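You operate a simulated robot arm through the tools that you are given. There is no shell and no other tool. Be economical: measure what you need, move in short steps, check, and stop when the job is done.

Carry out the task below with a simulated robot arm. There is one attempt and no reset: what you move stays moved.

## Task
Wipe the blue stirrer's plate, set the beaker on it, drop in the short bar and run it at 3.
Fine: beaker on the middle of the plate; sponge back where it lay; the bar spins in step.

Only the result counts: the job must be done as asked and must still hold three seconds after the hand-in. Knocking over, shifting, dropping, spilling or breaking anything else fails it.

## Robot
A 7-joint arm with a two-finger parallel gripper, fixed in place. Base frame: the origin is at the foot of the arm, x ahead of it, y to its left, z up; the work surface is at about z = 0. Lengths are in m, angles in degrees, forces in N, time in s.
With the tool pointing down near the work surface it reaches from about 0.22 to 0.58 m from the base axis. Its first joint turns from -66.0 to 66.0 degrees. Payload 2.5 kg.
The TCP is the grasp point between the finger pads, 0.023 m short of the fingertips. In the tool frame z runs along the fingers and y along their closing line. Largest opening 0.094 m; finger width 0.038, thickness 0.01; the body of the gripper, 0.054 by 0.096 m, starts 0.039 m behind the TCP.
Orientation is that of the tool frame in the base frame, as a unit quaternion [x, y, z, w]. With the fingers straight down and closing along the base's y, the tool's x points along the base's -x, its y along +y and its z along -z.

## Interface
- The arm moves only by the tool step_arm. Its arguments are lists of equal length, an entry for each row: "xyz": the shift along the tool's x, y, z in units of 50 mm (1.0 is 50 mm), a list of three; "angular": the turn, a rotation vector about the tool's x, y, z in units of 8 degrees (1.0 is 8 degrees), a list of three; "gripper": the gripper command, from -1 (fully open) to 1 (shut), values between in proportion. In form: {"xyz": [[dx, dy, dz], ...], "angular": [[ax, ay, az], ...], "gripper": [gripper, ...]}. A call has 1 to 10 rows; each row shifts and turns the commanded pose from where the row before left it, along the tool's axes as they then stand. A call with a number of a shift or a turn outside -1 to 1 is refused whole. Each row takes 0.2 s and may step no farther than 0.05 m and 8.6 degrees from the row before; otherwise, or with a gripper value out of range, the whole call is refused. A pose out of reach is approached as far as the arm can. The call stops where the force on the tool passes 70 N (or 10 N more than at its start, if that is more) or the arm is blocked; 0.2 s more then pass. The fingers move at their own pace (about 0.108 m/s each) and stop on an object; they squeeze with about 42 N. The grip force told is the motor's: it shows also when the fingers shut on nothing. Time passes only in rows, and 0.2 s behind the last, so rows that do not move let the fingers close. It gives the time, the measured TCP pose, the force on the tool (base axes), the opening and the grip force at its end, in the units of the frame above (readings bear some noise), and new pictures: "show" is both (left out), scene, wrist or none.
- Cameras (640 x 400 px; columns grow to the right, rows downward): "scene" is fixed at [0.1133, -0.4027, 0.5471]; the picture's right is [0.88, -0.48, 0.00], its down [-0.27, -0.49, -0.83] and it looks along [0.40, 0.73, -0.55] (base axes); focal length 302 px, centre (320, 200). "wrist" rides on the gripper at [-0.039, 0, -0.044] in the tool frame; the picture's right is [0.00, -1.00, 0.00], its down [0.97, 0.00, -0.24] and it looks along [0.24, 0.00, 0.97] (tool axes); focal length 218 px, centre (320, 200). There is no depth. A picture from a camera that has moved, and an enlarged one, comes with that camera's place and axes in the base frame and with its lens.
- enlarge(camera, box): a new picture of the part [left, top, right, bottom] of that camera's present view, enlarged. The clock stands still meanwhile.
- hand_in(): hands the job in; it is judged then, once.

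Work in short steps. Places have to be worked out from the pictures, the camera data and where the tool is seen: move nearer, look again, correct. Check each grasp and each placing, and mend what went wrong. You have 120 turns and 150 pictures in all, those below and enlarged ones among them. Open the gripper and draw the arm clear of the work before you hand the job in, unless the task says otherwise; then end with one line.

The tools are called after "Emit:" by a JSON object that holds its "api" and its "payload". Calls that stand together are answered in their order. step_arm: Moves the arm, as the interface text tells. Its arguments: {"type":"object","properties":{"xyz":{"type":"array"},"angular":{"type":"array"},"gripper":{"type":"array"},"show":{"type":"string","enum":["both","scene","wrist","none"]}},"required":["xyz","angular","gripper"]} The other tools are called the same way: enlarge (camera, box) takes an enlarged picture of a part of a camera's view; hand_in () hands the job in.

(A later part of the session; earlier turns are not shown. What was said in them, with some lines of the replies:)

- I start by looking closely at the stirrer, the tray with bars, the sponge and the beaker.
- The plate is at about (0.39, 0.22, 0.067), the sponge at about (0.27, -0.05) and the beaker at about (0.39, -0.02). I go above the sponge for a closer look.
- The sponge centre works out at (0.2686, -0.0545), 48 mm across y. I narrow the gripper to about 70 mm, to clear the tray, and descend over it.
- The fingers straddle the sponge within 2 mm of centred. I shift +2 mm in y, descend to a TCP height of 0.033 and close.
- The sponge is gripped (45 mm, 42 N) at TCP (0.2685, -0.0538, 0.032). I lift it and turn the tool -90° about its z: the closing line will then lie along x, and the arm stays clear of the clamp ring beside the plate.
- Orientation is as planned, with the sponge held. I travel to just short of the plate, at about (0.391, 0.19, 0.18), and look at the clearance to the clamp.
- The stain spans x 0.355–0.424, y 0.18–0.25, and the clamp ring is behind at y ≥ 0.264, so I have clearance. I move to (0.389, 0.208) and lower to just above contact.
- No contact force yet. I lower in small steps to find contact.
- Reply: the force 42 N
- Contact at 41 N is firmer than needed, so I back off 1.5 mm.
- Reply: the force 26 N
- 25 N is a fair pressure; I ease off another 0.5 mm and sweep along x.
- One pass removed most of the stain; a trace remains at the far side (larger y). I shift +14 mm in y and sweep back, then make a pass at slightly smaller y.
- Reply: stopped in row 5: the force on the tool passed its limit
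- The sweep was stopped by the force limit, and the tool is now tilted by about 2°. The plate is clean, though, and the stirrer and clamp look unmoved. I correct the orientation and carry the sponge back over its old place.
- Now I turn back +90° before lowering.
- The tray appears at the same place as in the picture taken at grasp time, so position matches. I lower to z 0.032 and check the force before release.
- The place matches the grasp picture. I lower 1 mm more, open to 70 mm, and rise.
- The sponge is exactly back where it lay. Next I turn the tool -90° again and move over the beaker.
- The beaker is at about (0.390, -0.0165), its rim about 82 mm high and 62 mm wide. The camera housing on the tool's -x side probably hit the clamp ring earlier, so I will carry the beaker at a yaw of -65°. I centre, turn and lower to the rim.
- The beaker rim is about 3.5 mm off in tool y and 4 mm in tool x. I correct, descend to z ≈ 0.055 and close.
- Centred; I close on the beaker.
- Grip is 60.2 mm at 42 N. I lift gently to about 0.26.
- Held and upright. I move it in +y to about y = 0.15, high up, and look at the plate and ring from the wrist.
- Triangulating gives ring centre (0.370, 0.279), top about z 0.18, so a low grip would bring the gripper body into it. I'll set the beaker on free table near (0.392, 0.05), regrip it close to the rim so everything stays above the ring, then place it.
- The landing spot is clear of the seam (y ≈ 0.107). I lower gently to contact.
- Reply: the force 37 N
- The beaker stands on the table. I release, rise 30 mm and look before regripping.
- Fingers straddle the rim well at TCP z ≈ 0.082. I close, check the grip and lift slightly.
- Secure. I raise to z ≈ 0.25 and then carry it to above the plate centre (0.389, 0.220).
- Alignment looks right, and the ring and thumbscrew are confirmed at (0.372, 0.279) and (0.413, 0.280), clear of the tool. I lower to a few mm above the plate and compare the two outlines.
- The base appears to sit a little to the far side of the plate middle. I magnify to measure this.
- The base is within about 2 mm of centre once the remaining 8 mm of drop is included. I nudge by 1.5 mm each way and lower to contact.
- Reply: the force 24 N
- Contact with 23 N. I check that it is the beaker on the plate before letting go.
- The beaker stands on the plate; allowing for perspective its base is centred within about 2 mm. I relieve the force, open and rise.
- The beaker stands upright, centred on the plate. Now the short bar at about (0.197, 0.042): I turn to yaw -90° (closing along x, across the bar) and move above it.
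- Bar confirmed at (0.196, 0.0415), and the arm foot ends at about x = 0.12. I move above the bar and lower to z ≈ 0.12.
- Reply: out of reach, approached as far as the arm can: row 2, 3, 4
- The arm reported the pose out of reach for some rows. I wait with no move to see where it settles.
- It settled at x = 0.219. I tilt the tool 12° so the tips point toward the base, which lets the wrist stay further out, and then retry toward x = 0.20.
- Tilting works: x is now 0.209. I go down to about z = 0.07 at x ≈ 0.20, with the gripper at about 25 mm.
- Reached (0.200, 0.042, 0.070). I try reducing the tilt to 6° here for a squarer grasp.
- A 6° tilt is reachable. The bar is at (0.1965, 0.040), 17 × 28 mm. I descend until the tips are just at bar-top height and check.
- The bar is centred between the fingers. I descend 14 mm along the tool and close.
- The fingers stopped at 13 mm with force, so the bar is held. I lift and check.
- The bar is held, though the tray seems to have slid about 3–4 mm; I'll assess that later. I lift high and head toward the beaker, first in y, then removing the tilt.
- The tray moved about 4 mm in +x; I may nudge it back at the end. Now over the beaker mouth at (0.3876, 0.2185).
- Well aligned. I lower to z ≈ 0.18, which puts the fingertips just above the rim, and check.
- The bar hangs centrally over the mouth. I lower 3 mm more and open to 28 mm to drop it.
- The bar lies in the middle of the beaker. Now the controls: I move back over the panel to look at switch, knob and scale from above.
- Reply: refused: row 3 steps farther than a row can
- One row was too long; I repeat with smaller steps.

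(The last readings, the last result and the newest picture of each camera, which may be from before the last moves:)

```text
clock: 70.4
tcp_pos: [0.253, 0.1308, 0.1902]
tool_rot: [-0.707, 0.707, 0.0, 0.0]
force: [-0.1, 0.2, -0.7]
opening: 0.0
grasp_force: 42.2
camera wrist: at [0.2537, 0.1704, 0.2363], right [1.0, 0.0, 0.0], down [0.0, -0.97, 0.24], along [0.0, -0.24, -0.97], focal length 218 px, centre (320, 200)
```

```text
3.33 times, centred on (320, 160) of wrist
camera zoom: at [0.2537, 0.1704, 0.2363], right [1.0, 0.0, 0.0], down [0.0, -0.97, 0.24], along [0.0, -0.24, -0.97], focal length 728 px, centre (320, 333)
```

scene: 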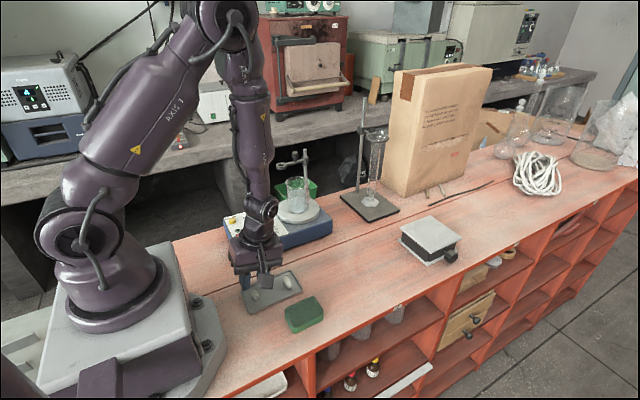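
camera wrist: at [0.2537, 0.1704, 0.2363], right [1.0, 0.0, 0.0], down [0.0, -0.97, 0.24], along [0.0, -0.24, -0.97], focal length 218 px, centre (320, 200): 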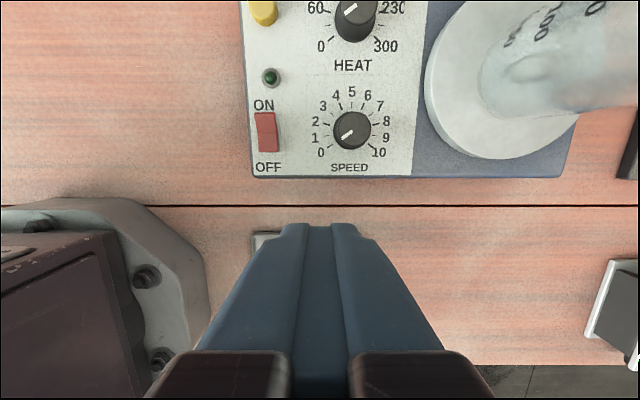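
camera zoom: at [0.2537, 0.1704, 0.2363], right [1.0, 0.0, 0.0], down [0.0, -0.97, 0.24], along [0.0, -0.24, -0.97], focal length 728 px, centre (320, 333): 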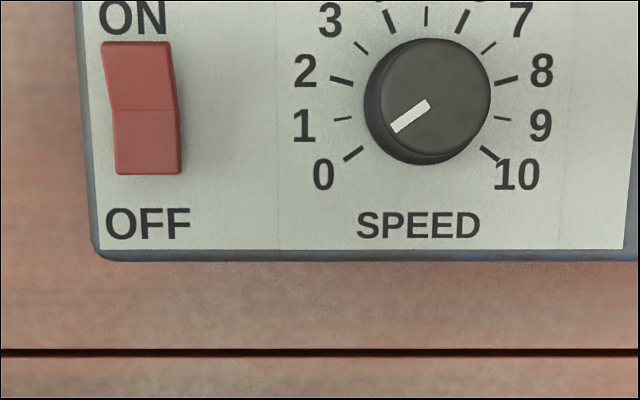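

The view is clear: rocker ON half at (0.213, 0.189), knob at (0.277, 0.181) with its pointer at 0, and 0→3 about 77° clockwise. I turn to yaw 0 with closed fingers for pressing the rocker's ON end.

Emit:
{"api": "step_arm", "payload": {"xyz": [[0, 0, 0], [0, 0, 0], [0, 0, 0], [0, 0, 0], [0, 0, 0], [0, 0, 0], [0, 0, 0], [0, 0, 0], [0, 0, 0], [0, 0, 0]], "angular": [[0, 0, 1], [0, 0, 1], [0, 0, 1], [0, 0, 1], [0, 0, 1], [0, 0, 1], [0, 0, 1], [0, 0, 1], [0, 0, 1], [0, 0, 1]], "gripper": [1, 1, 1, 1, 1, 1, 1, 1, 1, 1], "show": "none"}}

Emit:
{"api": "step_arm", "payload": {"xyz": [[0, 0, 0], [0, 0, 0], [0.4, 0.59, 0], [0.39, 0.59, 0], [0, 0, 0.8], [0, 0, 0]], "angular": [[0, 0, 1], [0, 0, 0.25], [0, 0, 0], [0, 0, 0], [0, 0, 0], [0, 0, 0]], "gripper": [1, 1, 1, 1, 1, 1], "show": "both"}}

Emit:
{"api": "enlarge", "payload": {"camera": "scene", "box": [210, 170, 310, 250]}}

```text
clock: 72.6
tcp_pos: [0.2522, 0.1285, 0.1902]
tool_rot: [-0.086, 0.996, 0.0, 0.0]
force: [0.4, 0.7, 0.6]
opening: 0.0001
grasp_force: 41.8
```

```text
clock: 74.0
tcp_pos: [0.2119, 0.1888, 0.1495]
tool_rot: [0.001, 1.0, 0.001, 0.0]
force: [-0.6, -0.3, 0.2]
opening: 0.0
grasp_force: 41.6
camera wrist: at [0.2516, 0.1895, 0.195], right [0.0, -1.0, 0.0], down [-0.97, 0.0, 0.24], along [-0.24, 0.0, -0.97], focal length 218 px, centre (320, 200)
```

scene: 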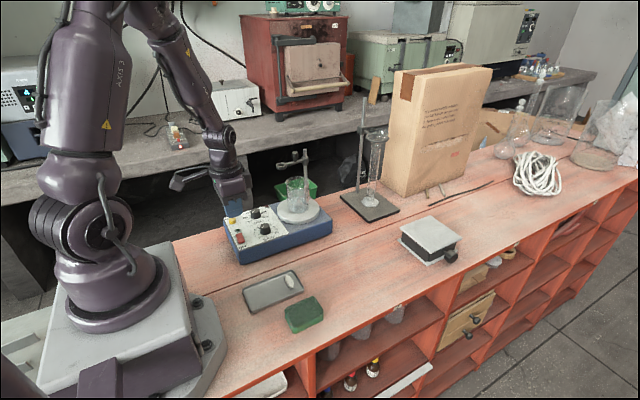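
wrist: 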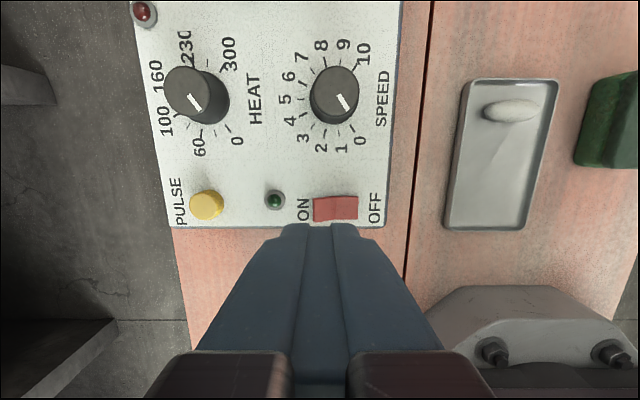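

```text
5.00 times, centred on (260, 210) of scene
camera zoom: at [0.1133, -0.4027, 0.5471], right [0.88, -0.48, 0.0], down [-0.27, -0.49, -0.83], along [0.4, 0.73, -0.55], focal length 1509 px, centre (620, 150)
```

zoom: 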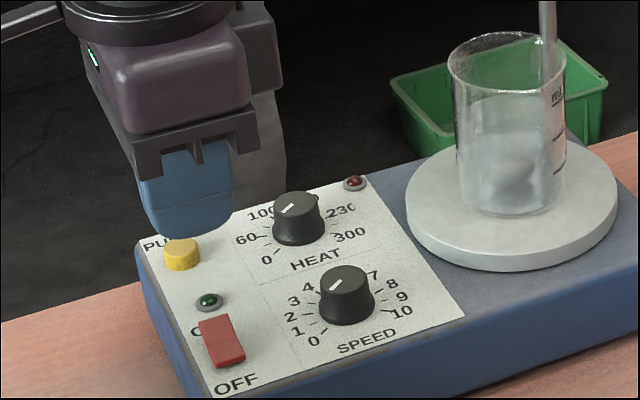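

The fingers are above the rocker's ON half (x 0.2134, y ≈ 0.188). I lower to just above it.

Emit:
{"api": "step_arm", "payload": {"xyz": [[0, 0, 0.6], [0, 0, 0.5], [0, 0, 0]], "angular": [[0, 0, 0], [0, 0, 0], [0, 0, 0]], "gripper": [1, 1, 1], "show": "wrist"}}

Emit:
{"api": "enlarge", "payload": {"camera": "scene", "box": [210, 190, 290, 250]}}

```text
clock: 74.8
tcp_pos: [0.2133, 0.1901, 0.094]
tool_rot: [0.001, 1.0, 0.0, 0.0]
force: [0.8, 0.3, 0.4]
opening: 0.0
grasp_force: 42.1
camera wrist: at [0.2525, 0.1897, 0.1404], right [0.0, -1.0, 0.0], down [-0.97, 0.0, 0.24], along [-0.24, 0.0, -0.97], focal length 218 px, centre (320, 200)
```

wrist: 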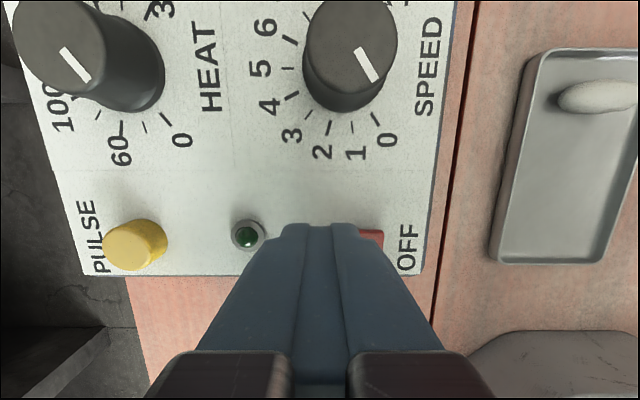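

```text
6.67 times, centred on (250, 220) of scene
camera zoom: at [0.1134, -0.4027, 0.5471], right [0.88, -0.48, 0.0], down [-0.27, -0.49, -0.83], along [0.4, 0.73, -0.55], focal length 2012 px, centre (787, 67)
```

zoom: 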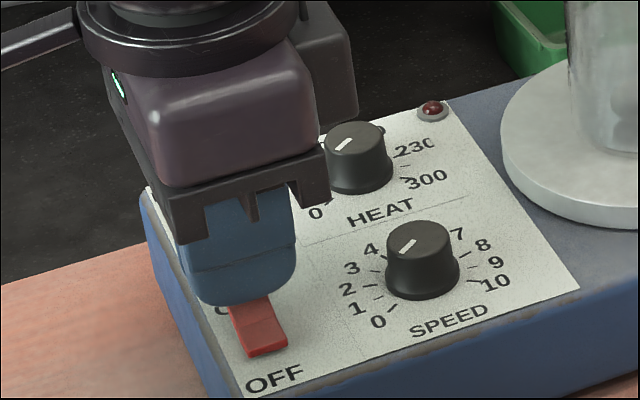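

Placed right over the ON end. I press down in 1.5 mm steps.

Emit:
{"api": "step_arm", "payload": {"xyz": [[0, 0, 0.03], [0, 0, 0.03], [0, 0, 0.03], [0, 0, 0]], "angular": [[0, 0, 0], [0, 0, 0], [0, 0, 0], [0, 0, 0]], "gripper": [1, 1, 1, 1], "show": "none"}}

```text
clock: 75.8
tcp_pos: [0.2122, 0.19, 0.0901]
tool_rot: [0.0, 1.0, 0.0, 0.0]
force: [-1.2, 1.7, 4.4]
opening: 0.0002
grasp_force: 41.7
```

Emit:
{"api": "step_arm", "payload": {"xyz": [[0, 0, 0.03], [0, 0, 0.03], [0, 0, 0]], "angular": [[0, 0, 0], [0, 0, 0], [0, 0, 0]], "gripper": [1, 1, 1], "show": "none"}}

Emit:
{"api": "enlarge", "payload": {"camera": "scene", "box": [210, 190, 290, 250]}}

Emit:
{"api": "enlarge", "payload": {"camera": "wrist", "box": [220, 180, 420, 300]}}

```text
clock: 76.6
tcp_pos: [0.213, 0.1891, 0.0877]
tool_rot: [0.001, 1.0, 0.0, 0.0]
force: [0.9, 0.1, -1.0]
opening: 0.0
grasp_force: 41.2
```

```text
6.67 times, centred on (250, 220) of scene
camera zoom: at [0.1133, -0.4027, 0.5471], right [0.88, -0.48, 0.0], down [-0.27, -0.49, -0.83], along [0.4, 0.73, -0.55], focal length 2012 px, centre (787, 67)
```

zoom: 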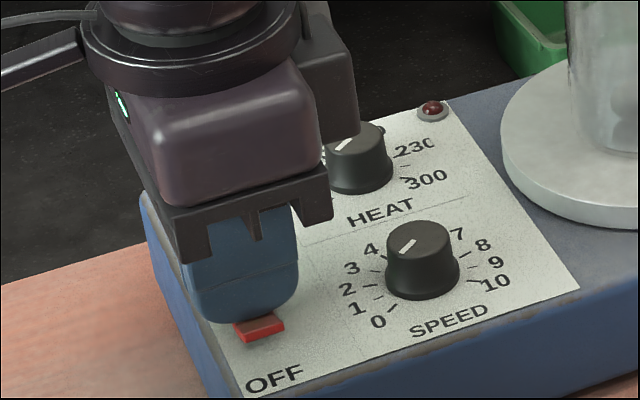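

```text
3.20 times, centred on (320, 240) of wrist
camera zoom: at [0.2521, 0.1885, 0.1334], right [0.0, -1.0, 0.0], down [-0.97, 0.0, 0.24], along [-0.24, 0.0, -0.97], focal length 698 px, centre (320, 72)
```

zoom: 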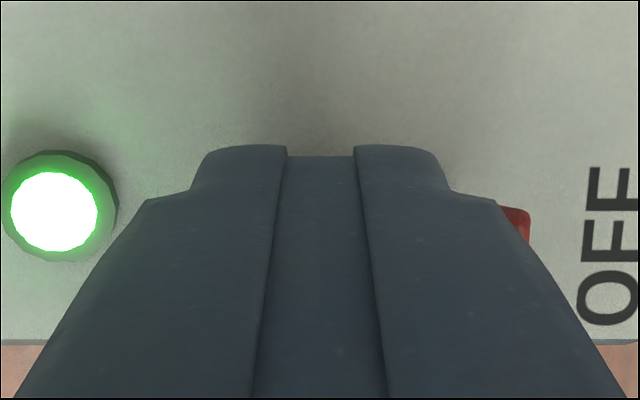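

The green lamp is lit: the stirrer is on. I rise, move over the speed knob and turn the tool -80° so it can then turn clockwise.

Emit:
{"api": "step_arm", "payload": {"xyz": [[0, 0, -0.8], [0, 0, -0.8], [-0.64, -0.08, 0], [-0.64, -0.09, 0], [0, 0, 0]], "angular": [[0, 0, 0], [0, 0, 0], [0, 0, 0], [0, 0, 0], [0, 0, 0]], "gripper": [1, 1, 0, 0, 0], "show": "none"}}

Emit:
{"api": "step_arm", "payload": {"xyz": [[0, 0, 0], [0, 0, 0], [0, 0, 0], [0, 0, 0], [0, 0, 0], [0, 0, 0], [0, 0, 0], [0, 0, 0], [0, 0, 0], [0, 0, 0]], "angular": [[0, 0, -1], [0, 0, -1], [0, 0, -1], [0, 0, -1], [0, 0, -1], [0, 0, -1], [0, 0, -1], [0, 0, -1], [0, 0, -1], [0, 0, -1]], "gripper": [0, 0, 0, 0, 0, 0, 0, 0, 0, 0], "show": "wrist"}}

Emit:
{"api": "enlarge", "payload": {"camera": "scene", "box": [210, 170, 330, 250]}}

```text
clock: 77.8
tcp_pos: [0.2782, 0.1774, 0.1673]
tool_rot: [0.0, 1.0, 0.0, 0.0]
force: [0.1, -0.2, -0.5]
opening: 0.0471
grasp_force: 0.1
```

```text
clock: 80.0
tcp_pos: [0.2757, 0.1799, 0.1686]
tool_rot: [-0.644, 0.765, 0.0, -0.001]
force: [0.3, 0.0, 0.5]
opening: 0.0472
grasp_force: 0.0
camera wrist: at [0.2833, 0.2189, 0.2137], right [0.99, -0.17, 0.0], down [-0.17, -0.96, 0.24], along [-0.04, -0.24, -0.97], focal length 218 px, centre (320, 200)
```

wrist: 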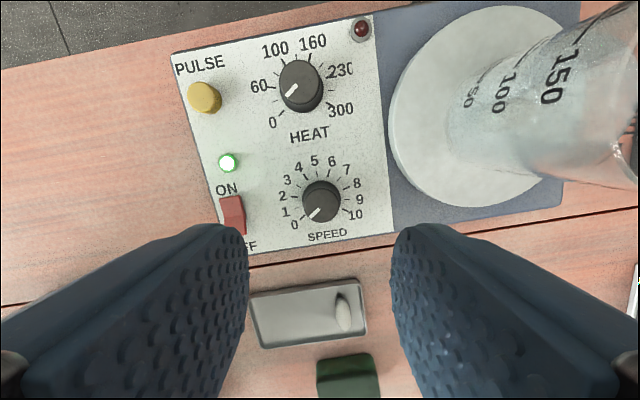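

```text
5.00 times, centred on (270, 210) of scene
camera zoom: at [0.1133, -0.4027, 0.5471], right [0.88, -0.48, 0.0], down [-0.27, -0.49, -0.83], along [0.4, 0.73, -0.55], focal length 1509 px, centre (570, 150)
```

zoom: 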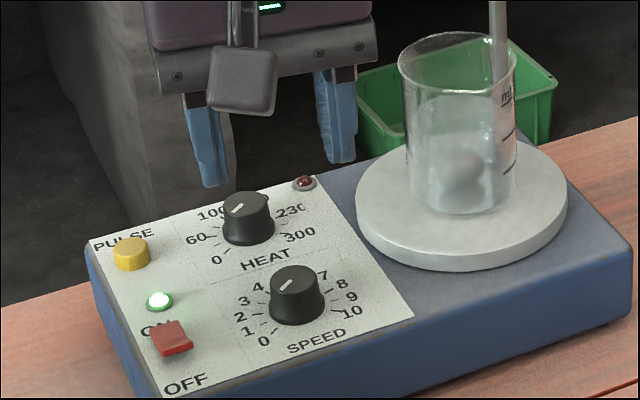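

I correct by 4 mm and 2 mm, and lower to around knob-top height.

Emit:
{"api": "step_arm", "payload": {"xyz": [[-0.075, -0.04, 0], [0, 0, 0.7], [0, 0, 0.6], [0, 0, 0]], "angular": [[0, 0, 0], [0, 0, 0], [0, 0, 0], [0, 0, 0]], "gripper": [0, 0, 0, 0], "show": "wrist"}}

Emit:
{"api": "enlarge", "payload": {"camera": "scene", "box": [210, 180, 310, 250]}}

```text
clock: 81.0
tcp_pos: [0.2782, 0.182, 0.1016]
tool_rot: [-0.642, 0.766, 0.001, -0.001]
force: [0.5, 0.4, 0.7]
opening: 0.0471
grasp_force: 0.0
camera wrist: at [0.2857, 0.2218, 0.1474], right [0.98, -0.17, 0.0], down [-0.17, -0.96, 0.24], along [-0.04, -0.24, -0.97], focal length 218 px, centre (320, 200)
```

wrist: 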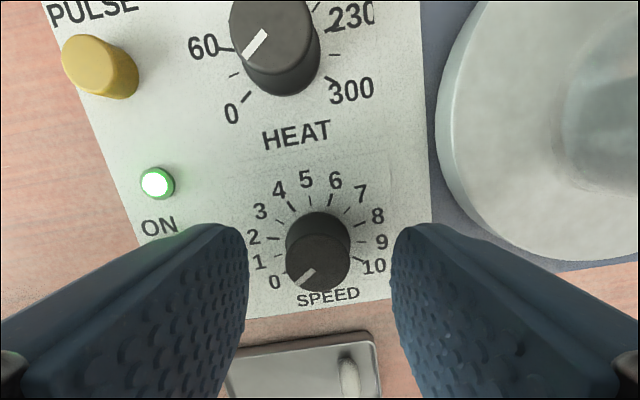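

```text
5.71 times, centred on (260, 215) of scene
camera zoom: at [0.1134, -0.4027, 0.5471], right [0.88, -0.48, 0.0], down [-0.27, -0.49, -0.83], along [0.4, 0.73, -0.55], focal length 1725 px, centre (663, 114)
```

zoom: 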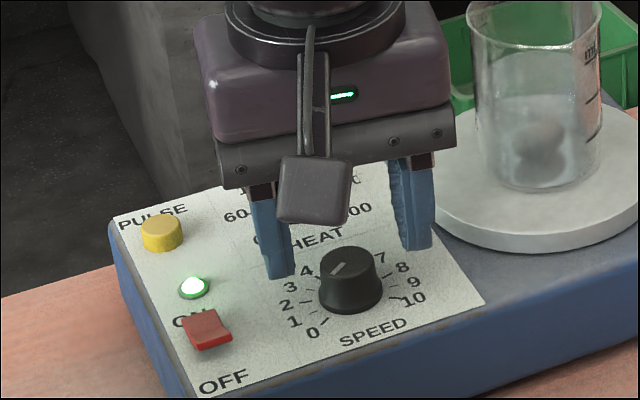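

Knob centred between the fingers. I lower to z ≈ 0.084 and close on it.

Emit:
{"api": "step_arm", "payload": {"xyz": [[0.03, 0, 0.2], [0, 0, 0.15], [0, 0, 0], [0, 0, 0], [0, 0, 0]], "angular": [[0, 0, 0], [0, 0, 0], [0, 0, 0], [0, 0, 0], [0, 0, 0]], "gripper": [0, 0, 0.7, 0.7, 0.7], "show": "wrist"}}

Emit:
{"api": "enlarge", "payload": {"camera": "scene", "box": [210, 180, 310, 250]}}

```text
clock: 82.2
tcp_pos: [0.2774, 0.1817, 0.0852]
tool_rot: [-0.642, 0.766, 0.0, -0.001]
force: [0.8, 0.1, -3.7]
opening: 0.0245
grasp_force: 45.0
camera wrist: at [0.2847, 0.2208, 0.1311], right [0.98, -0.17, 0.0], down [-0.17, -0.96, 0.24], along [-0.04, -0.24, -0.97], focal length 218 px, centre (320, 200)
```

wrist: 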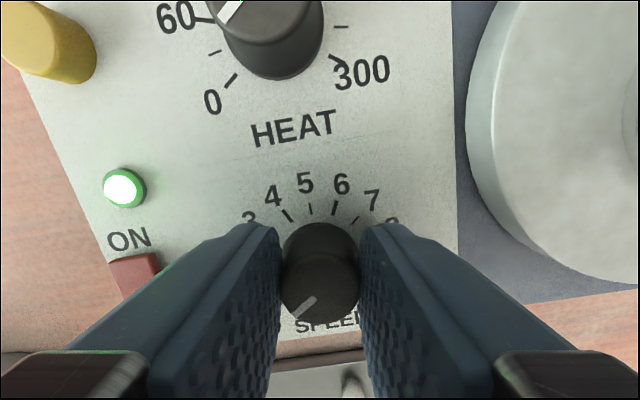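

```text
5.71 times, centred on (260, 215) of scene
camera zoom: at [0.1134, -0.4027, 0.5471], right [0.88, -0.48, 0.0], down [-0.27, -0.49, -0.83], along [0.4, 0.73, -0.55], focal length 1725 px, centre (663, 114)
```

zoom: 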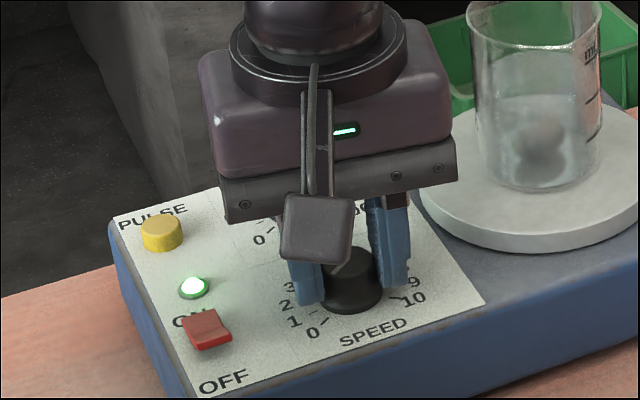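

Gripped at 24.5 mm. I turn clockwise slowly, 32° first, and check direction and effect.

Emit:
{"api": "step_arm", "payload": {"xyz": [[0, 0, 0], [0, 0, 0], [0, 0, 0], [0, 0, 0], [0, 0, 0], [0, 0, 0], [0, 0, 0], [0, 0, 0], [0, 0, 0], [0, 0, 0]], "angular": [[0, 0, 0.4], [0, 0, 0.4], [0, 0, 0.4], [0, 0, 0.4], [0, 0, 0.4], [0, 0, 0.4], [0, 0, 0.4], [0, 0, 0.4], [0, 0, 0.4], [0, 0, 0.4]], "gripper": [0.7, 0.7, 0.7, 0.7, 0.7, 0.7, 0.7, 0.7, 0.7, 0.7], "show": "wrist"}}

Emit:
{"api": "enlarge", "payload": {"camera": "scene", "box": [210, 170, 330, 250]}}

```text
clock: 84.4
tcp_pos: [0.2781, 0.1815, 0.0839]
tool_rot: [-0.407, 0.914, 0.001, -0.002]
force: [-23.7, -2.2, 21.7]
opening: 0.0244
grasp_force: 44.7
camera wrist: at [0.3046, 0.2112, 0.131], right [0.74, -0.67, 0.0], down [-0.65, -0.72, 0.24], along [-0.16, -0.18, -0.97], focal length 218 px, centre (320, 200)
```

wrist: 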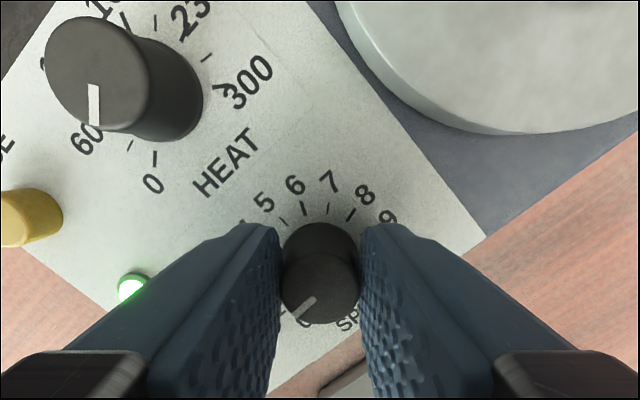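

```text
5.00 times, centred on (270, 210) of scene
camera zoom: at [0.1133, -0.4027, 0.5471], right [0.88, -0.48, 0.0], down [-0.27, -0.49, -0.83], along [0.4, 0.73, -0.55], focal length 1509 px, centre (570, 150)
```

zoom: 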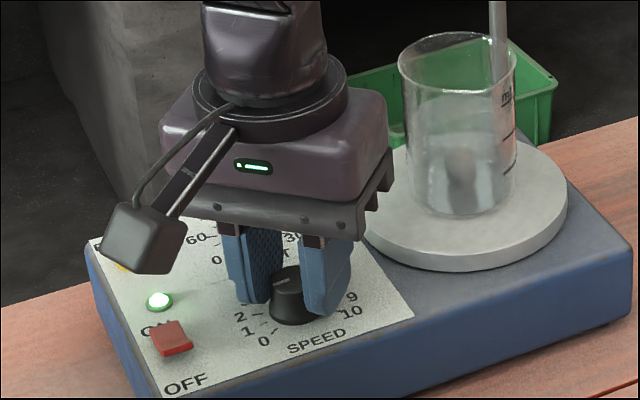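

The knob turns with the gripper and the bar moves. There is about 24 N of side load; I ease it by half a millimetre and continue.

Emit:
{"api": "step_arm", "payload": {"xyz": [[0.008, 0.009, -0.01], [0, 0, 0], [0, 0, 0], [0, 0, 0], [0, 0, 0], [0, 0, 0], [0, 0, 0], [0, 0, 0]], "angular": [[0, 0, 0], [0, 0, 0.4], [0, 0, 0.4], [0, 0, 0.4], [0, 0, 0.4], [0, 0, 0.4], [0, 0, 0.4], [0, 0, 0]], "gripper": [0.7, 0.7, 0.7, 0.7, 0.7, 0.7, 0.7, 0.7], "show": "none"}}

```text
clock: 86.2
tcp_pos: [0.2789, 0.1819, 0.085]
tool_rot: [-0.247, 0.969, -0.001, -0.001]
force: [-4.3, -1.4, -7.1]
opening: 0.0242
grasp_force: 44.6
```

About 51° turned, force small. I turn 24° more and read the scale.

Emit:
{"api": "step_arm", "payload": {"xyz": [[0, 0, 0], [0, 0, 0], [0, 0, 0], [0, 0, 0], [0, 0, 0], [0, 0, 0], [0, 0, 0], [0, 0, 0], [0, 0, 0]], "angular": [[0, 0, 0.4], [0, 0, 0.4], [0, 0, 0.4], [0, 0, 0.4], [0, 0, 0.4], [0, 0, 0.4], [0, 0, 0.4], [0, 0, 0.2], [0, 0, 0]], "gripper": [0.7, 0.7, 0.7, 0.7, 0.7, 0.7, 0.7, 0.7, 0.7], "show": "wrist"}}

Emit:
{"api": "enlarge", "payload": {"camera": "scene", "box": [240, 200, 280, 230]}}

```text
clock: 88.2
tcp_pos: [0.2775, 0.1814, 0.0841]
tool_rot: [-0.041, 0.999, 0.0, -0.001]
force: [9.6, -15.0, -28.0]
opening: 0.0244
grasp_force: 45.0
camera wrist: at [0.3175, 0.1848, 0.1311], right [0.08, -1.0, 0.0], down [-0.97, -0.08, 0.24], along [-0.24, -0.02, -0.97], focal length 218 px, centre (320, 200)
```

wrist: 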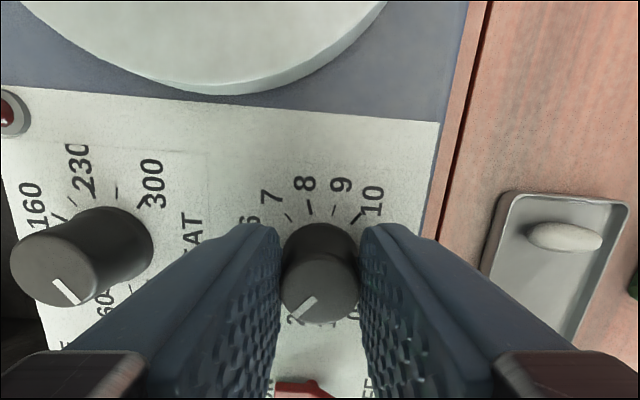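

```text
13.33 times, centred on (260, 215) of scene
camera zoom: at [0.1134, -0.4026, 0.5471], right [0.88, -0.48, 0.0], down [-0.27, -0.49, -0.83], along [0.4, 0.73, -0.55], focal length 4024 px, centre (1120, 0)
```

zoom: 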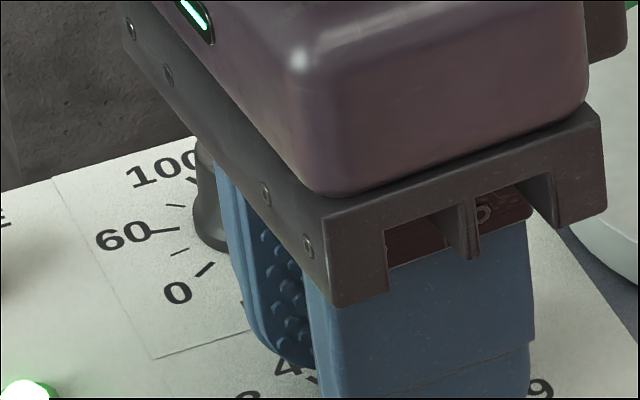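

Turned about 75°. I release carefully, rise and read the pointer.

Emit:
{"api": "step_arm", "payload": {"xyz": [[0, 0, 0], [0, 0, 0], [0, 0, 0], [0, 0, -0.6], [0, 0, -0.8], [0, 0, -0.8], [0, 0, 0]], "angular": [[0, 0, 0], [0, 0, 0], [0, 0, 0], [0, 0, 0], [0, 0, 0], [0, 0, 0], [0, 0, 0]], "gripper": [0, 0, 0, 0, 0, 0, 0], "show": "wrist"}}

Emit:
{"api": "enlarge", "payload": {"camera": "wrist", "box": [240, 130, 400, 250]}}

Emit:
{"api": "enlarge", "payload": {"camera": "scene", "box": [210, 170, 330, 250]}}

```text
clock: 89.8
tcp_pos: [0.2814, 0.1813, 0.1975]
tool_rot: [-0.042, 0.999, 0.0, -0.002]
force: [0.8, -0.8, -0.2]
opening: 0.0469
grasp_force: 0.2
camera wrist: at [0.3203, 0.1849, 0.2427], right [0.08, -1.0, 0.0], down [-0.97, -0.08, 0.24], along [-0.24, -0.02, -0.97], focal length 218 px, centre (320, 200)
```

wrist: 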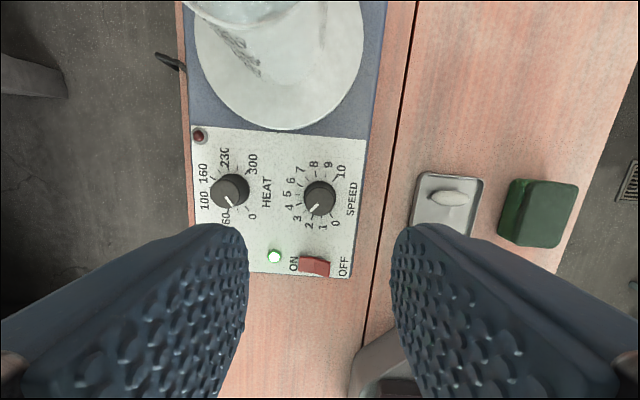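

```text
3.33 times, centred on (320, 190) of wrist
camera zoom: at [0.3203, 0.1849, 0.2427], right [0.08, -1.0, 0.0], down [-0.97, -0.08, 0.24], along [-0.24, -0.02, -0.97], focal length 728 px, centre (320, 233)
```

zoom: 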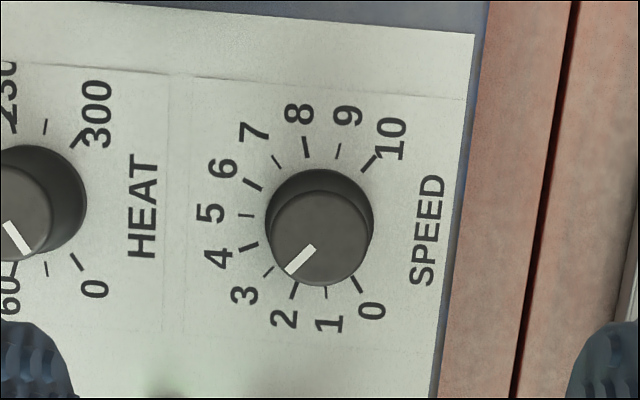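

```text
5.00 times, centred on (270, 210) of scene
camera zoom: at [0.1133, -0.4027, 0.5471], right [0.88, -0.48, 0.0], down [-0.27, -0.49, -0.83], along [0.4, 0.73, -0.55], focal length 1509 px, centre (570, 150)
```

zoom: 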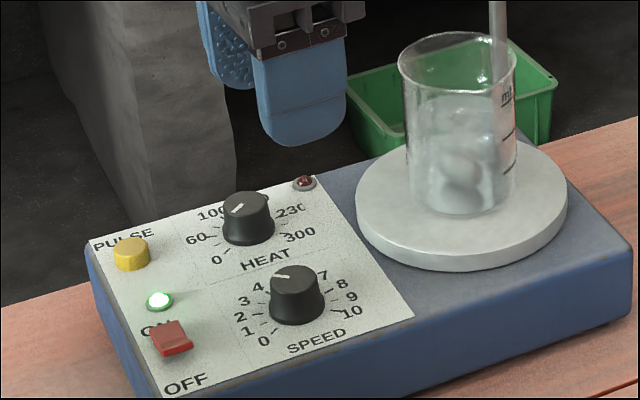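

The pointer sits on tick 3: 75.3° turned, and the 0–3 ticks are 75.7° apart. I check the bar's spin with two looks a short time apart.

Emit:
{"api": "enlarge", "payload": {"camera": "scene", "box": [285, 175, 317, 215]}}

Emit:
{"api": "step_arm", "payload": {"xyz": [[0, 0, 0]], "angular": [[0, 0, 0]], "gripper": [0], "show": "none"}}

Emit:
{"api": "enlarge", "payload": {"camera": "scene", "box": [285, 175, 317, 215]}}

```text
10.00 times, centred on (301, 195) of scene
camera zoom: at [0.1133, -0.4027, 0.5471], right [0.88, -0.48, 0.0], down [-0.27, -0.49, -0.83], along [0.4, 0.73, -0.55], focal length 3018 px, centre (510, 250)
```

zoom: 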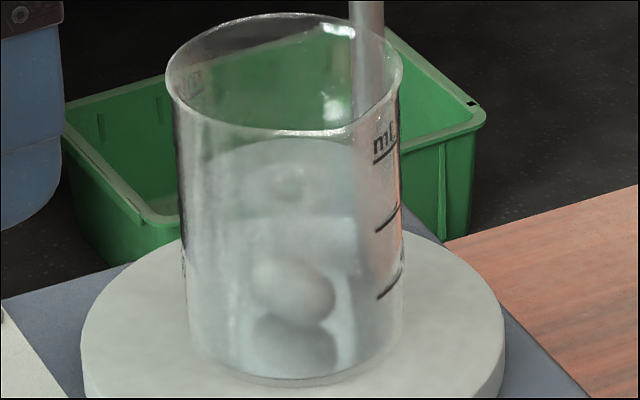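

```text
clock: 90.2
tcp_pos: [0.2811, 0.1801, 0.1965]
tool_rot: [-0.042, 0.999, 0.0, 0.0]
force: [0.5, 1.5, 0.3]
opening: 0.047
grasp_force: 0.0
```

```text
10.00 times, centred on (301, 195) of scene
camera zoom: at [0.1133, -0.4027, 0.5471], right [0.88, -0.48, 0.0], down [-0.27, -0.49, -0.83], along [0.4, 0.73, -0.55], focal length 3018 px, centre (510, 250)
```

zoom: 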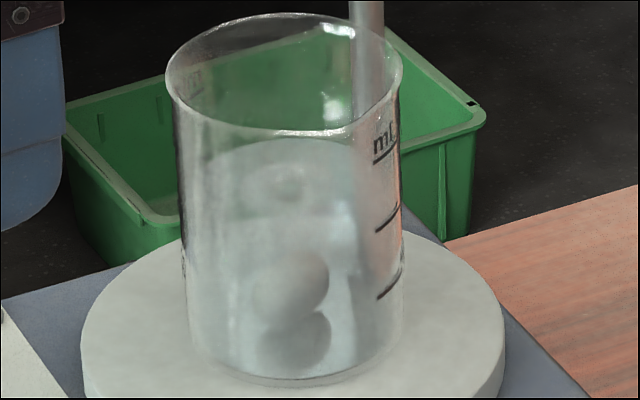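

The bar is turning steadily about the centre, so it is in step. Now I will put the tray right: I move over to its right end with closed fingers, turning to yaw -90°.

Emit:
{"api": "step_arm", "payload": {"xyz": [[0, -0.938, 0], [0, -0.938, 0], [0, -0.938, 0], [0, 0, 0], [0, 0, 0], [0, 0, 0], [0, 0, 0], [0, 0, 0], [0, 0, 0], [0, 0, 0]], "angular": [[0, 0, 0], [0, 0, 0], [0, 0, 0], [0, 0, -1], [0, 0, -1], [0, 0, -1], [0, 0, -1], [0, 0, -1], [0, 0, -1], [0, 0, -1]], "gripper": [1, 1, 1, 1, 1, 1, 1, 1, 1, 1], "show": "none"}}

Emit:
{"api": "step_arm", "payload": {"xyz": [[0, 0, 0], [0, 0, 0], [0, 0, 0], [0, 0, 0], [0, 0, 0.9], [0, 0, 0]], "angular": [[0, 0, -1], [0, 0, -1], [0, 0, -1], [0, 0, -0.66], [0, 0, 0], [0, 0, 0]], "gripper": [1, 1, 1, 1, 1, 1], "show": "wrist"}}

Emit:
{"api": "enlarge", "payload": {"camera": "scene", "box": [230, 250, 310, 320]}}

```text
clock: 92.4
tcp_pos: [0.2886, 0.0412, 0.1962]
tool_rot: [-0.506, 0.862, 0.0, 0.001]
force: [-0.2, -0.1, 0.9]
opening: 0.0002
grasp_force: 41.5
```

```text
clock: 93.8
tcp_pos: [0.2906, 0.0406, 0.1495]
tool_rot: [0.708, -0.706, -0.001, 0.001]
force: [0.6, -0.2, 0.7]
opening: 0.0
grasp_force: 42.1
camera wrist: at [0.2909, 0.0806, 0.1957], right [1.0, 0.0, 0.0], down [0.0, -0.97, 0.24], along [0.0, -0.24, -0.97], focal length 218 px, centre (320, 200)
```

wrist: 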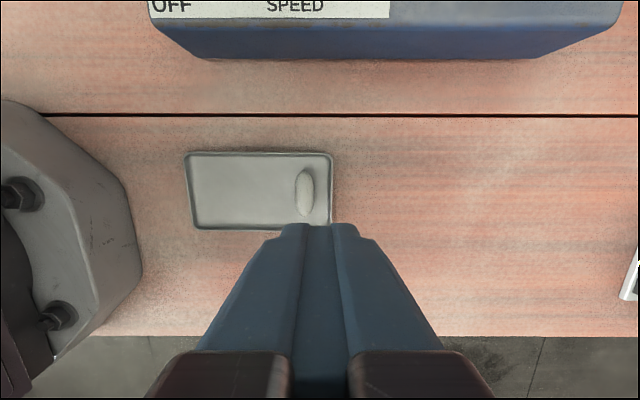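

```text
5.71 times, centred on (270, 285) of scene
camera zoom: at [0.1134, -0.4027, 0.5471], right [0.88, -0.48, 0.0], down [-0.27, -0.49, -0.83], along [0.4, 0.73, -0.55], focal length 1725 px, centre (606, -286)
```

zoom: 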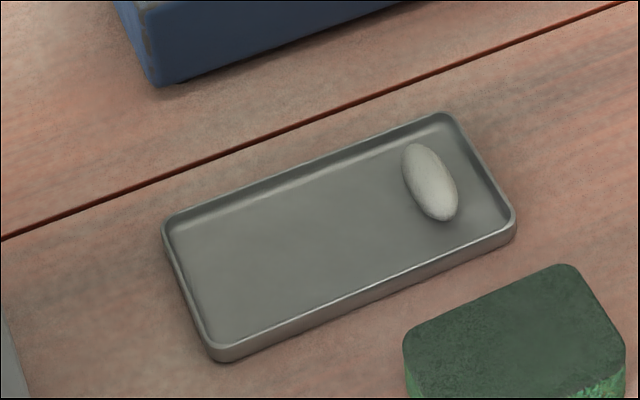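

Compared with the same crop before the grasp, the tray has moved about 4 mm in +x. Its right end is at x ≈ 0.3025, so I go down to the right of it at x ≈ 0.326.

Emit:
{"api": "step_arm", "payload": {"xyz": [[0, -0.7, 0], [0, 0, 0.8], [0, 0, 0.8], [0, 0, 0.7], [0, 0, 0.15], [0, 0, 0]], "angular": [[0, 0, 0], [0, 0, 0], [0, 0, 0], [0, 0, 0], [0, 0, 0], [0, 0, 0]], "gripper": [1, 1, 1, 1, 1, 1], "show": "wrist"}}

Emit:
{"api": "enlarge", "payload": {"camera": "scene", "box": [230, 250, 310, 320]}}

```text
clock: 95.2
tcp_pos: [0.3252, 0.0427, 0.0257]
tool_rot: [0.708, -0.706, 0.0, -0.001]
force: [0.9, -0.3, -0.1]
opening: 0.0
grasp_force: 42.1
camera wrist: at [0.326, 0.0819, 0.0725], right [1.0, 0.0, 0.0], down [0.0, -0.97, 0.24], along [0.0, -0.24, -0.97], focal length 218 px, centre (320, 200)
```

wrist: 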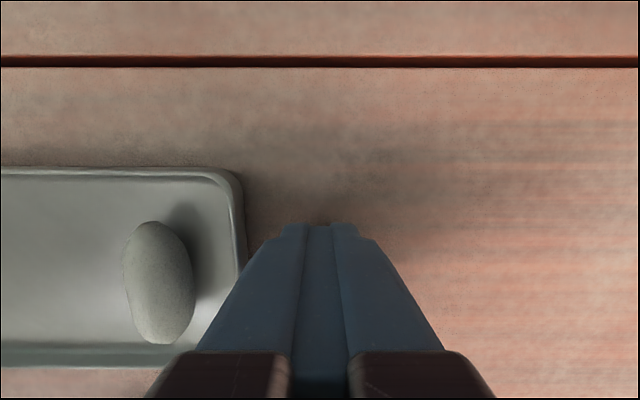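

```text
5.71 times, centred on (270, 285) of scene
camera zoom: at [0.1134, -0.4027, 0.5471], right [0.88, -0.48, 0.0], down [-0.27, -0.49, -0.83], along [0.4, 0.73, -0.55], focal length 1725 px, centre (606, -286)
```

zoom: 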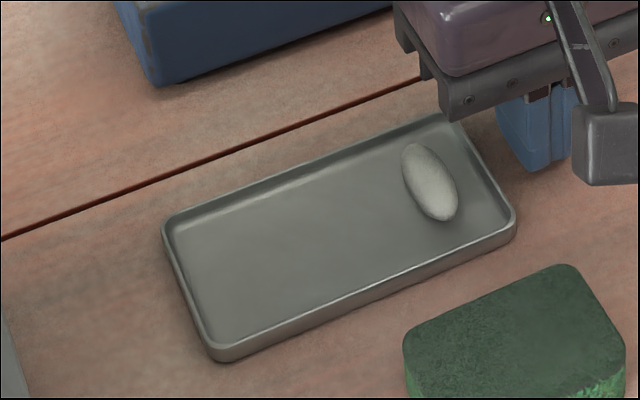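

The gap is about 14.6 mm. I approach by 14 mm in -x and check.

Emit:
{"api": "step_arm", "payload": {"xyz": [[0, 0.14, 0], [0, 0.1, 0], [0, 0.04, 0], [0, 0, 0]], "angular": [[0, 0, 0], [0, 0, 0], [0, 0, 0], [0, 0, 0]], "gripper": [1, 1, 1, 1], "show": "none"}}

Emit:
{"api": "enlarge", "payload": {"camera": "scene", "box": [230, 250, 310, 320]}}

```text
clock: 96.2
tcp_pos: [0.3104, 0.0415, 0.0277]
tool_rot: [0.707, -0.707, 0.0, 0.0]
force: [-0.2, 0.5, 0.3]
opening: 0.0001
grasp_force: 42.1
```

```text
5.71 times, centred on (270, 285) of scene
camera zoom: at [0.1133, -0.4027, 0.5471], right [0.88, -0.48, 0.0], down [-0.27, -0.49, -0.83], along [0.4, 0.73, -0.55], focal length 1725 px, centre (606, -286)
```

zoom: 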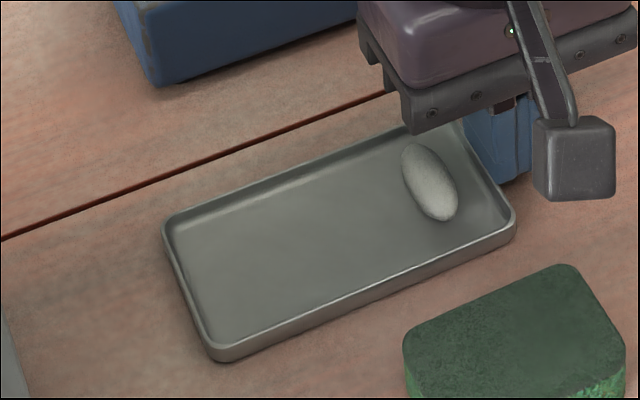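

Not moved yet, contact is imminent. I push 3.5 mm slowly.

Emit:
{"api": "step_arm", "payload": {"xyz": [[0, 0.02, 0], [0, 0.02, 0], [0, 0.02, 0], [0, 0.01, 0], [0, 0, 0]], "angular": [[0, 0, 0], [0, 0, 0], [0, 0, 0], [0, 0, 0], [0, 0, 0]], "gripper": [1, 1, 1, 1, 1], "show": "none"}}

Emit:
{"api": "enlarge", "payload": {"camera": "scene", "box": [230, 250, 310, 320]}}

```text
clock: 97.4
tcp_pos: [0.3072, 0.0418, 0.0287]
tool_rot: [0.707, -0.707, 0.0, 0.0]
force: [0.3, -0.8, 0.8]
opening: 0.0001
grasp_force: 42.1
```

```text
5.71 times, centred on (270, 285) of scene
camera zoom: at [0.1133, -0.4027, 0.5471], right [0.88, -0.48, 0.0], down [-0.27, -0.49, -0.83], along [0.4, 0.73, -0.55], focal length 1725 px, centre (606, -286)
```

zoom: 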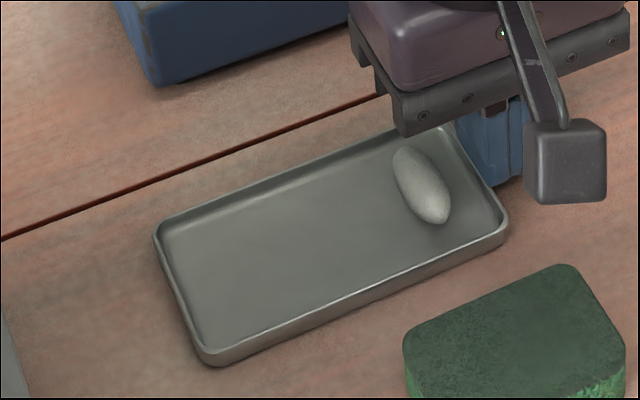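

The tray is back to its former place within about 1 mm. I draw away, rise and take a final look.

Emit:
{"api": "step_arm", "payload": {"xyz": [[0, -0.4, 0], [0, 0, -0.8], [0, 0, -0.9], [0, 0, -0.9], [0, 0, -0.9], [0, 0, 0]], "angular": [[0, 0, 0], [0, 0, 0], [0, 0, 0], [0, 0, 0], [0, 0, 0], [0, 0, 0]], "gripper": [1, 1, 1, 1, -0.5, -1], "show": "both"}}

Emit:
{"api": "enlarge", "payload": {"camera": "scene", "box": [210, 180, 410, 340]}}

Emit:
{"api": "enlarge", "payload": {"camera": "scene", "box": [225, 165, 335, 245]}}

```text
clock: 98.8
tcp_pos: [0.3265, 0.0415, 0.2035]
tool_rot: [0.707, -0.707, 0.0, 0.0]
force: [-0.1, 0.1, 0.1]
opening: 0.094
grasp_force: 0.1
camera wrist: at [0.3269, 0.081, 0.2498], right [1.0, 0.0, 0.0], down [0.0, -0.97, 0.24], along [0.0, -0.24, -0.97], focal length 218 px, centre (320, 200)
```

scene: 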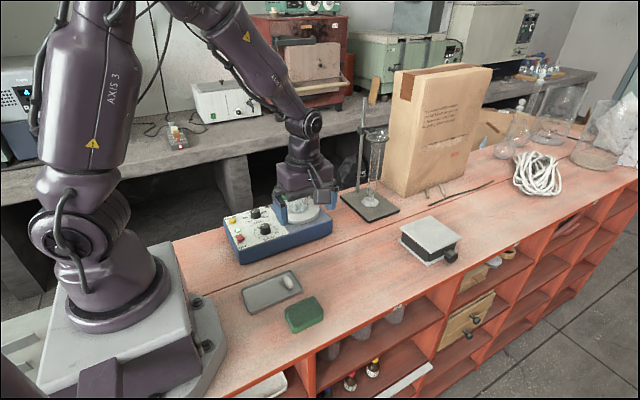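
wrist: 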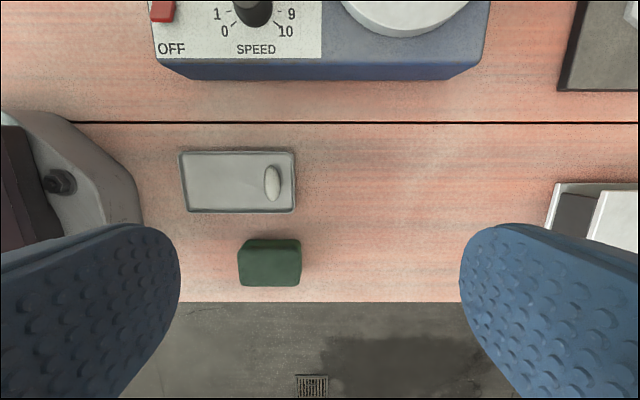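

```text
2.50 times, centred on (310, 260) of scene
camera zoom: at [0.1133, -0.4027, 0.5471], right [0.88, -0.48, 0.0], down [-0.27, -0.49, -0.83], along [0.4, 0.73, -0.55], focal length 755 px, centre (345, 50)
```

zoom: 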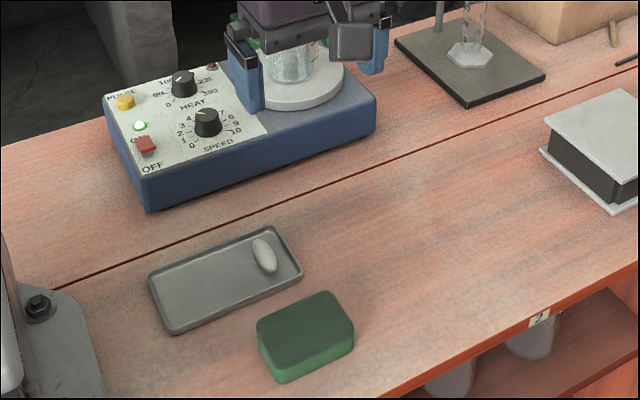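

```text
5.00 times, centred on (280, 205) of scene
camera zoom: at [0.1133, -0.4027, 0.5471], right [0.88, -0.48, 0.0], down [-0.27, -0.49, -0.83], along [0.4, 0.73, -0.55], focal length 1509 px, centre (520, 175)
```

zoom: 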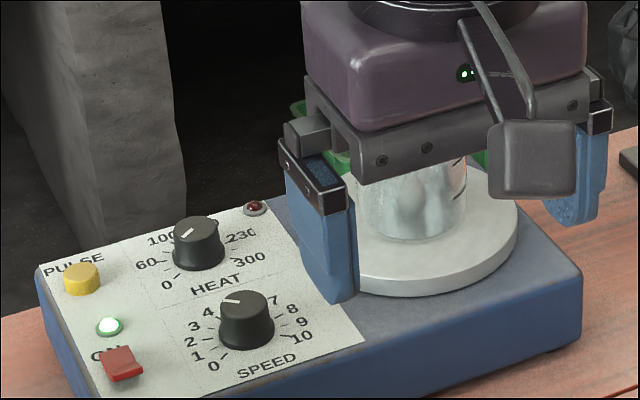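

The tray, sponge and switch look right. I draw the arm further away and verify beaker and bar once more.

Emit:
{"api": "step_arm", "payload": {"xyz": [[0.3, 0, -0.8], [0.7, 0, -0.6], [0.7, 0, -0.6], [0.7, 0, 0], [0, 0, 0]], "angular": [[0, 0, 0], [0, 0, 0], [0, 0, 0], [0, 0, 0], [0, 0, 0]], "gripper": [-1, -1, -1, -1, -1], "show": "scene"}}

Emit:
{"api": "enlarge", "payload": {"camera": "wrist", "box": [200, 0, 440, 150]}}

```text
clock: 100.0
tcp_pos: [0.3257, -0.0819, 0.3042]
tool_rot: [-0.706, 0.708, -0.001, 0.0]
force: [0.6, 1.3, 0.0]
opening: 0.094
grasp_force: 0.0
```

scene: 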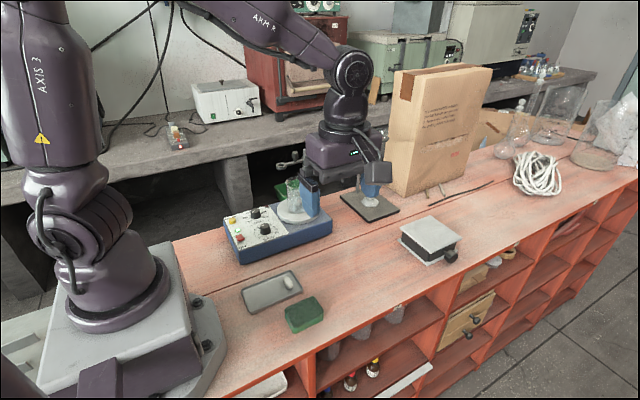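

```text
2.67 times, centred on (320, 75) of wrist
camera zoom: at [0.3278, -0.0417, 0.3504], right [1.0, 0.0, 0.0], down [0.0, -0.97, 0.24], along [0.0, -0.24, -0.97], focal length 582 px, centre (320, 533)
```

zoom: 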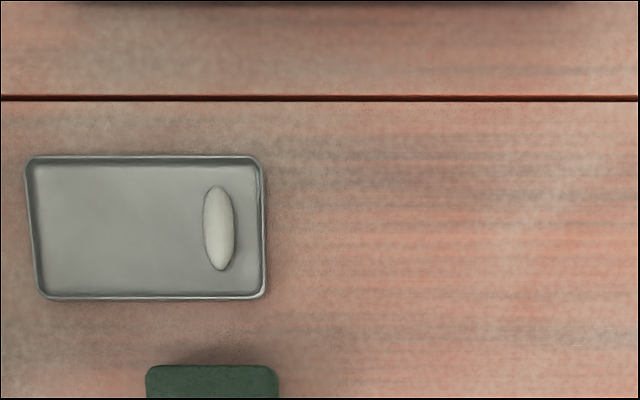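

Emit:
{"api": "enlarge", "payload": {"camera": "scene", "box": [220, 165, 330, 245]}}

```text
5.00 times, centred on (275, 205) of scene
camera zoom: at [0.1133, -0.4027, 0.5471], right [0.88, -0.48, 0.0], down [-0.27, -0.49, -0.83], along [0.4, 0.73, -0.55], focal length 1509 px, centre (545, 175)
```

zoom: 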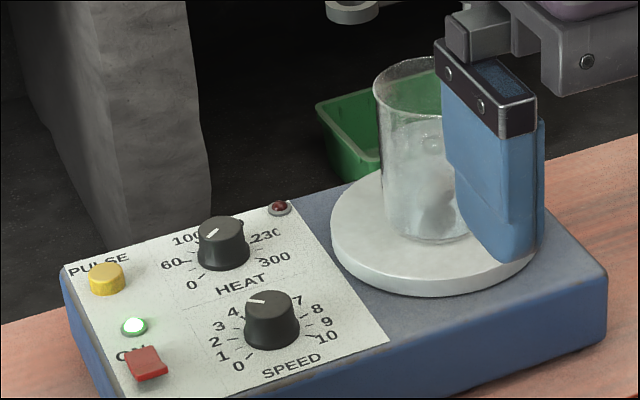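

Everything checks: the stirrer is on, the pointer is at 3, the beaker is centred with the bar spinning, and sponge and tray are in place. The arm is clear and the gripper open, so I hand in.

Emit:
{"api": "hand_in", "payload": {}}

```text
The job is handed in.
```

I wiped the plate, centred the beaker on it (to within about 2 mm) with the short bar spinning in step at speed 3, and put the sponge back where it lay. The bar tray slid about 4 mm while I picked up the bar; I pushed it back to within about 1 mm.
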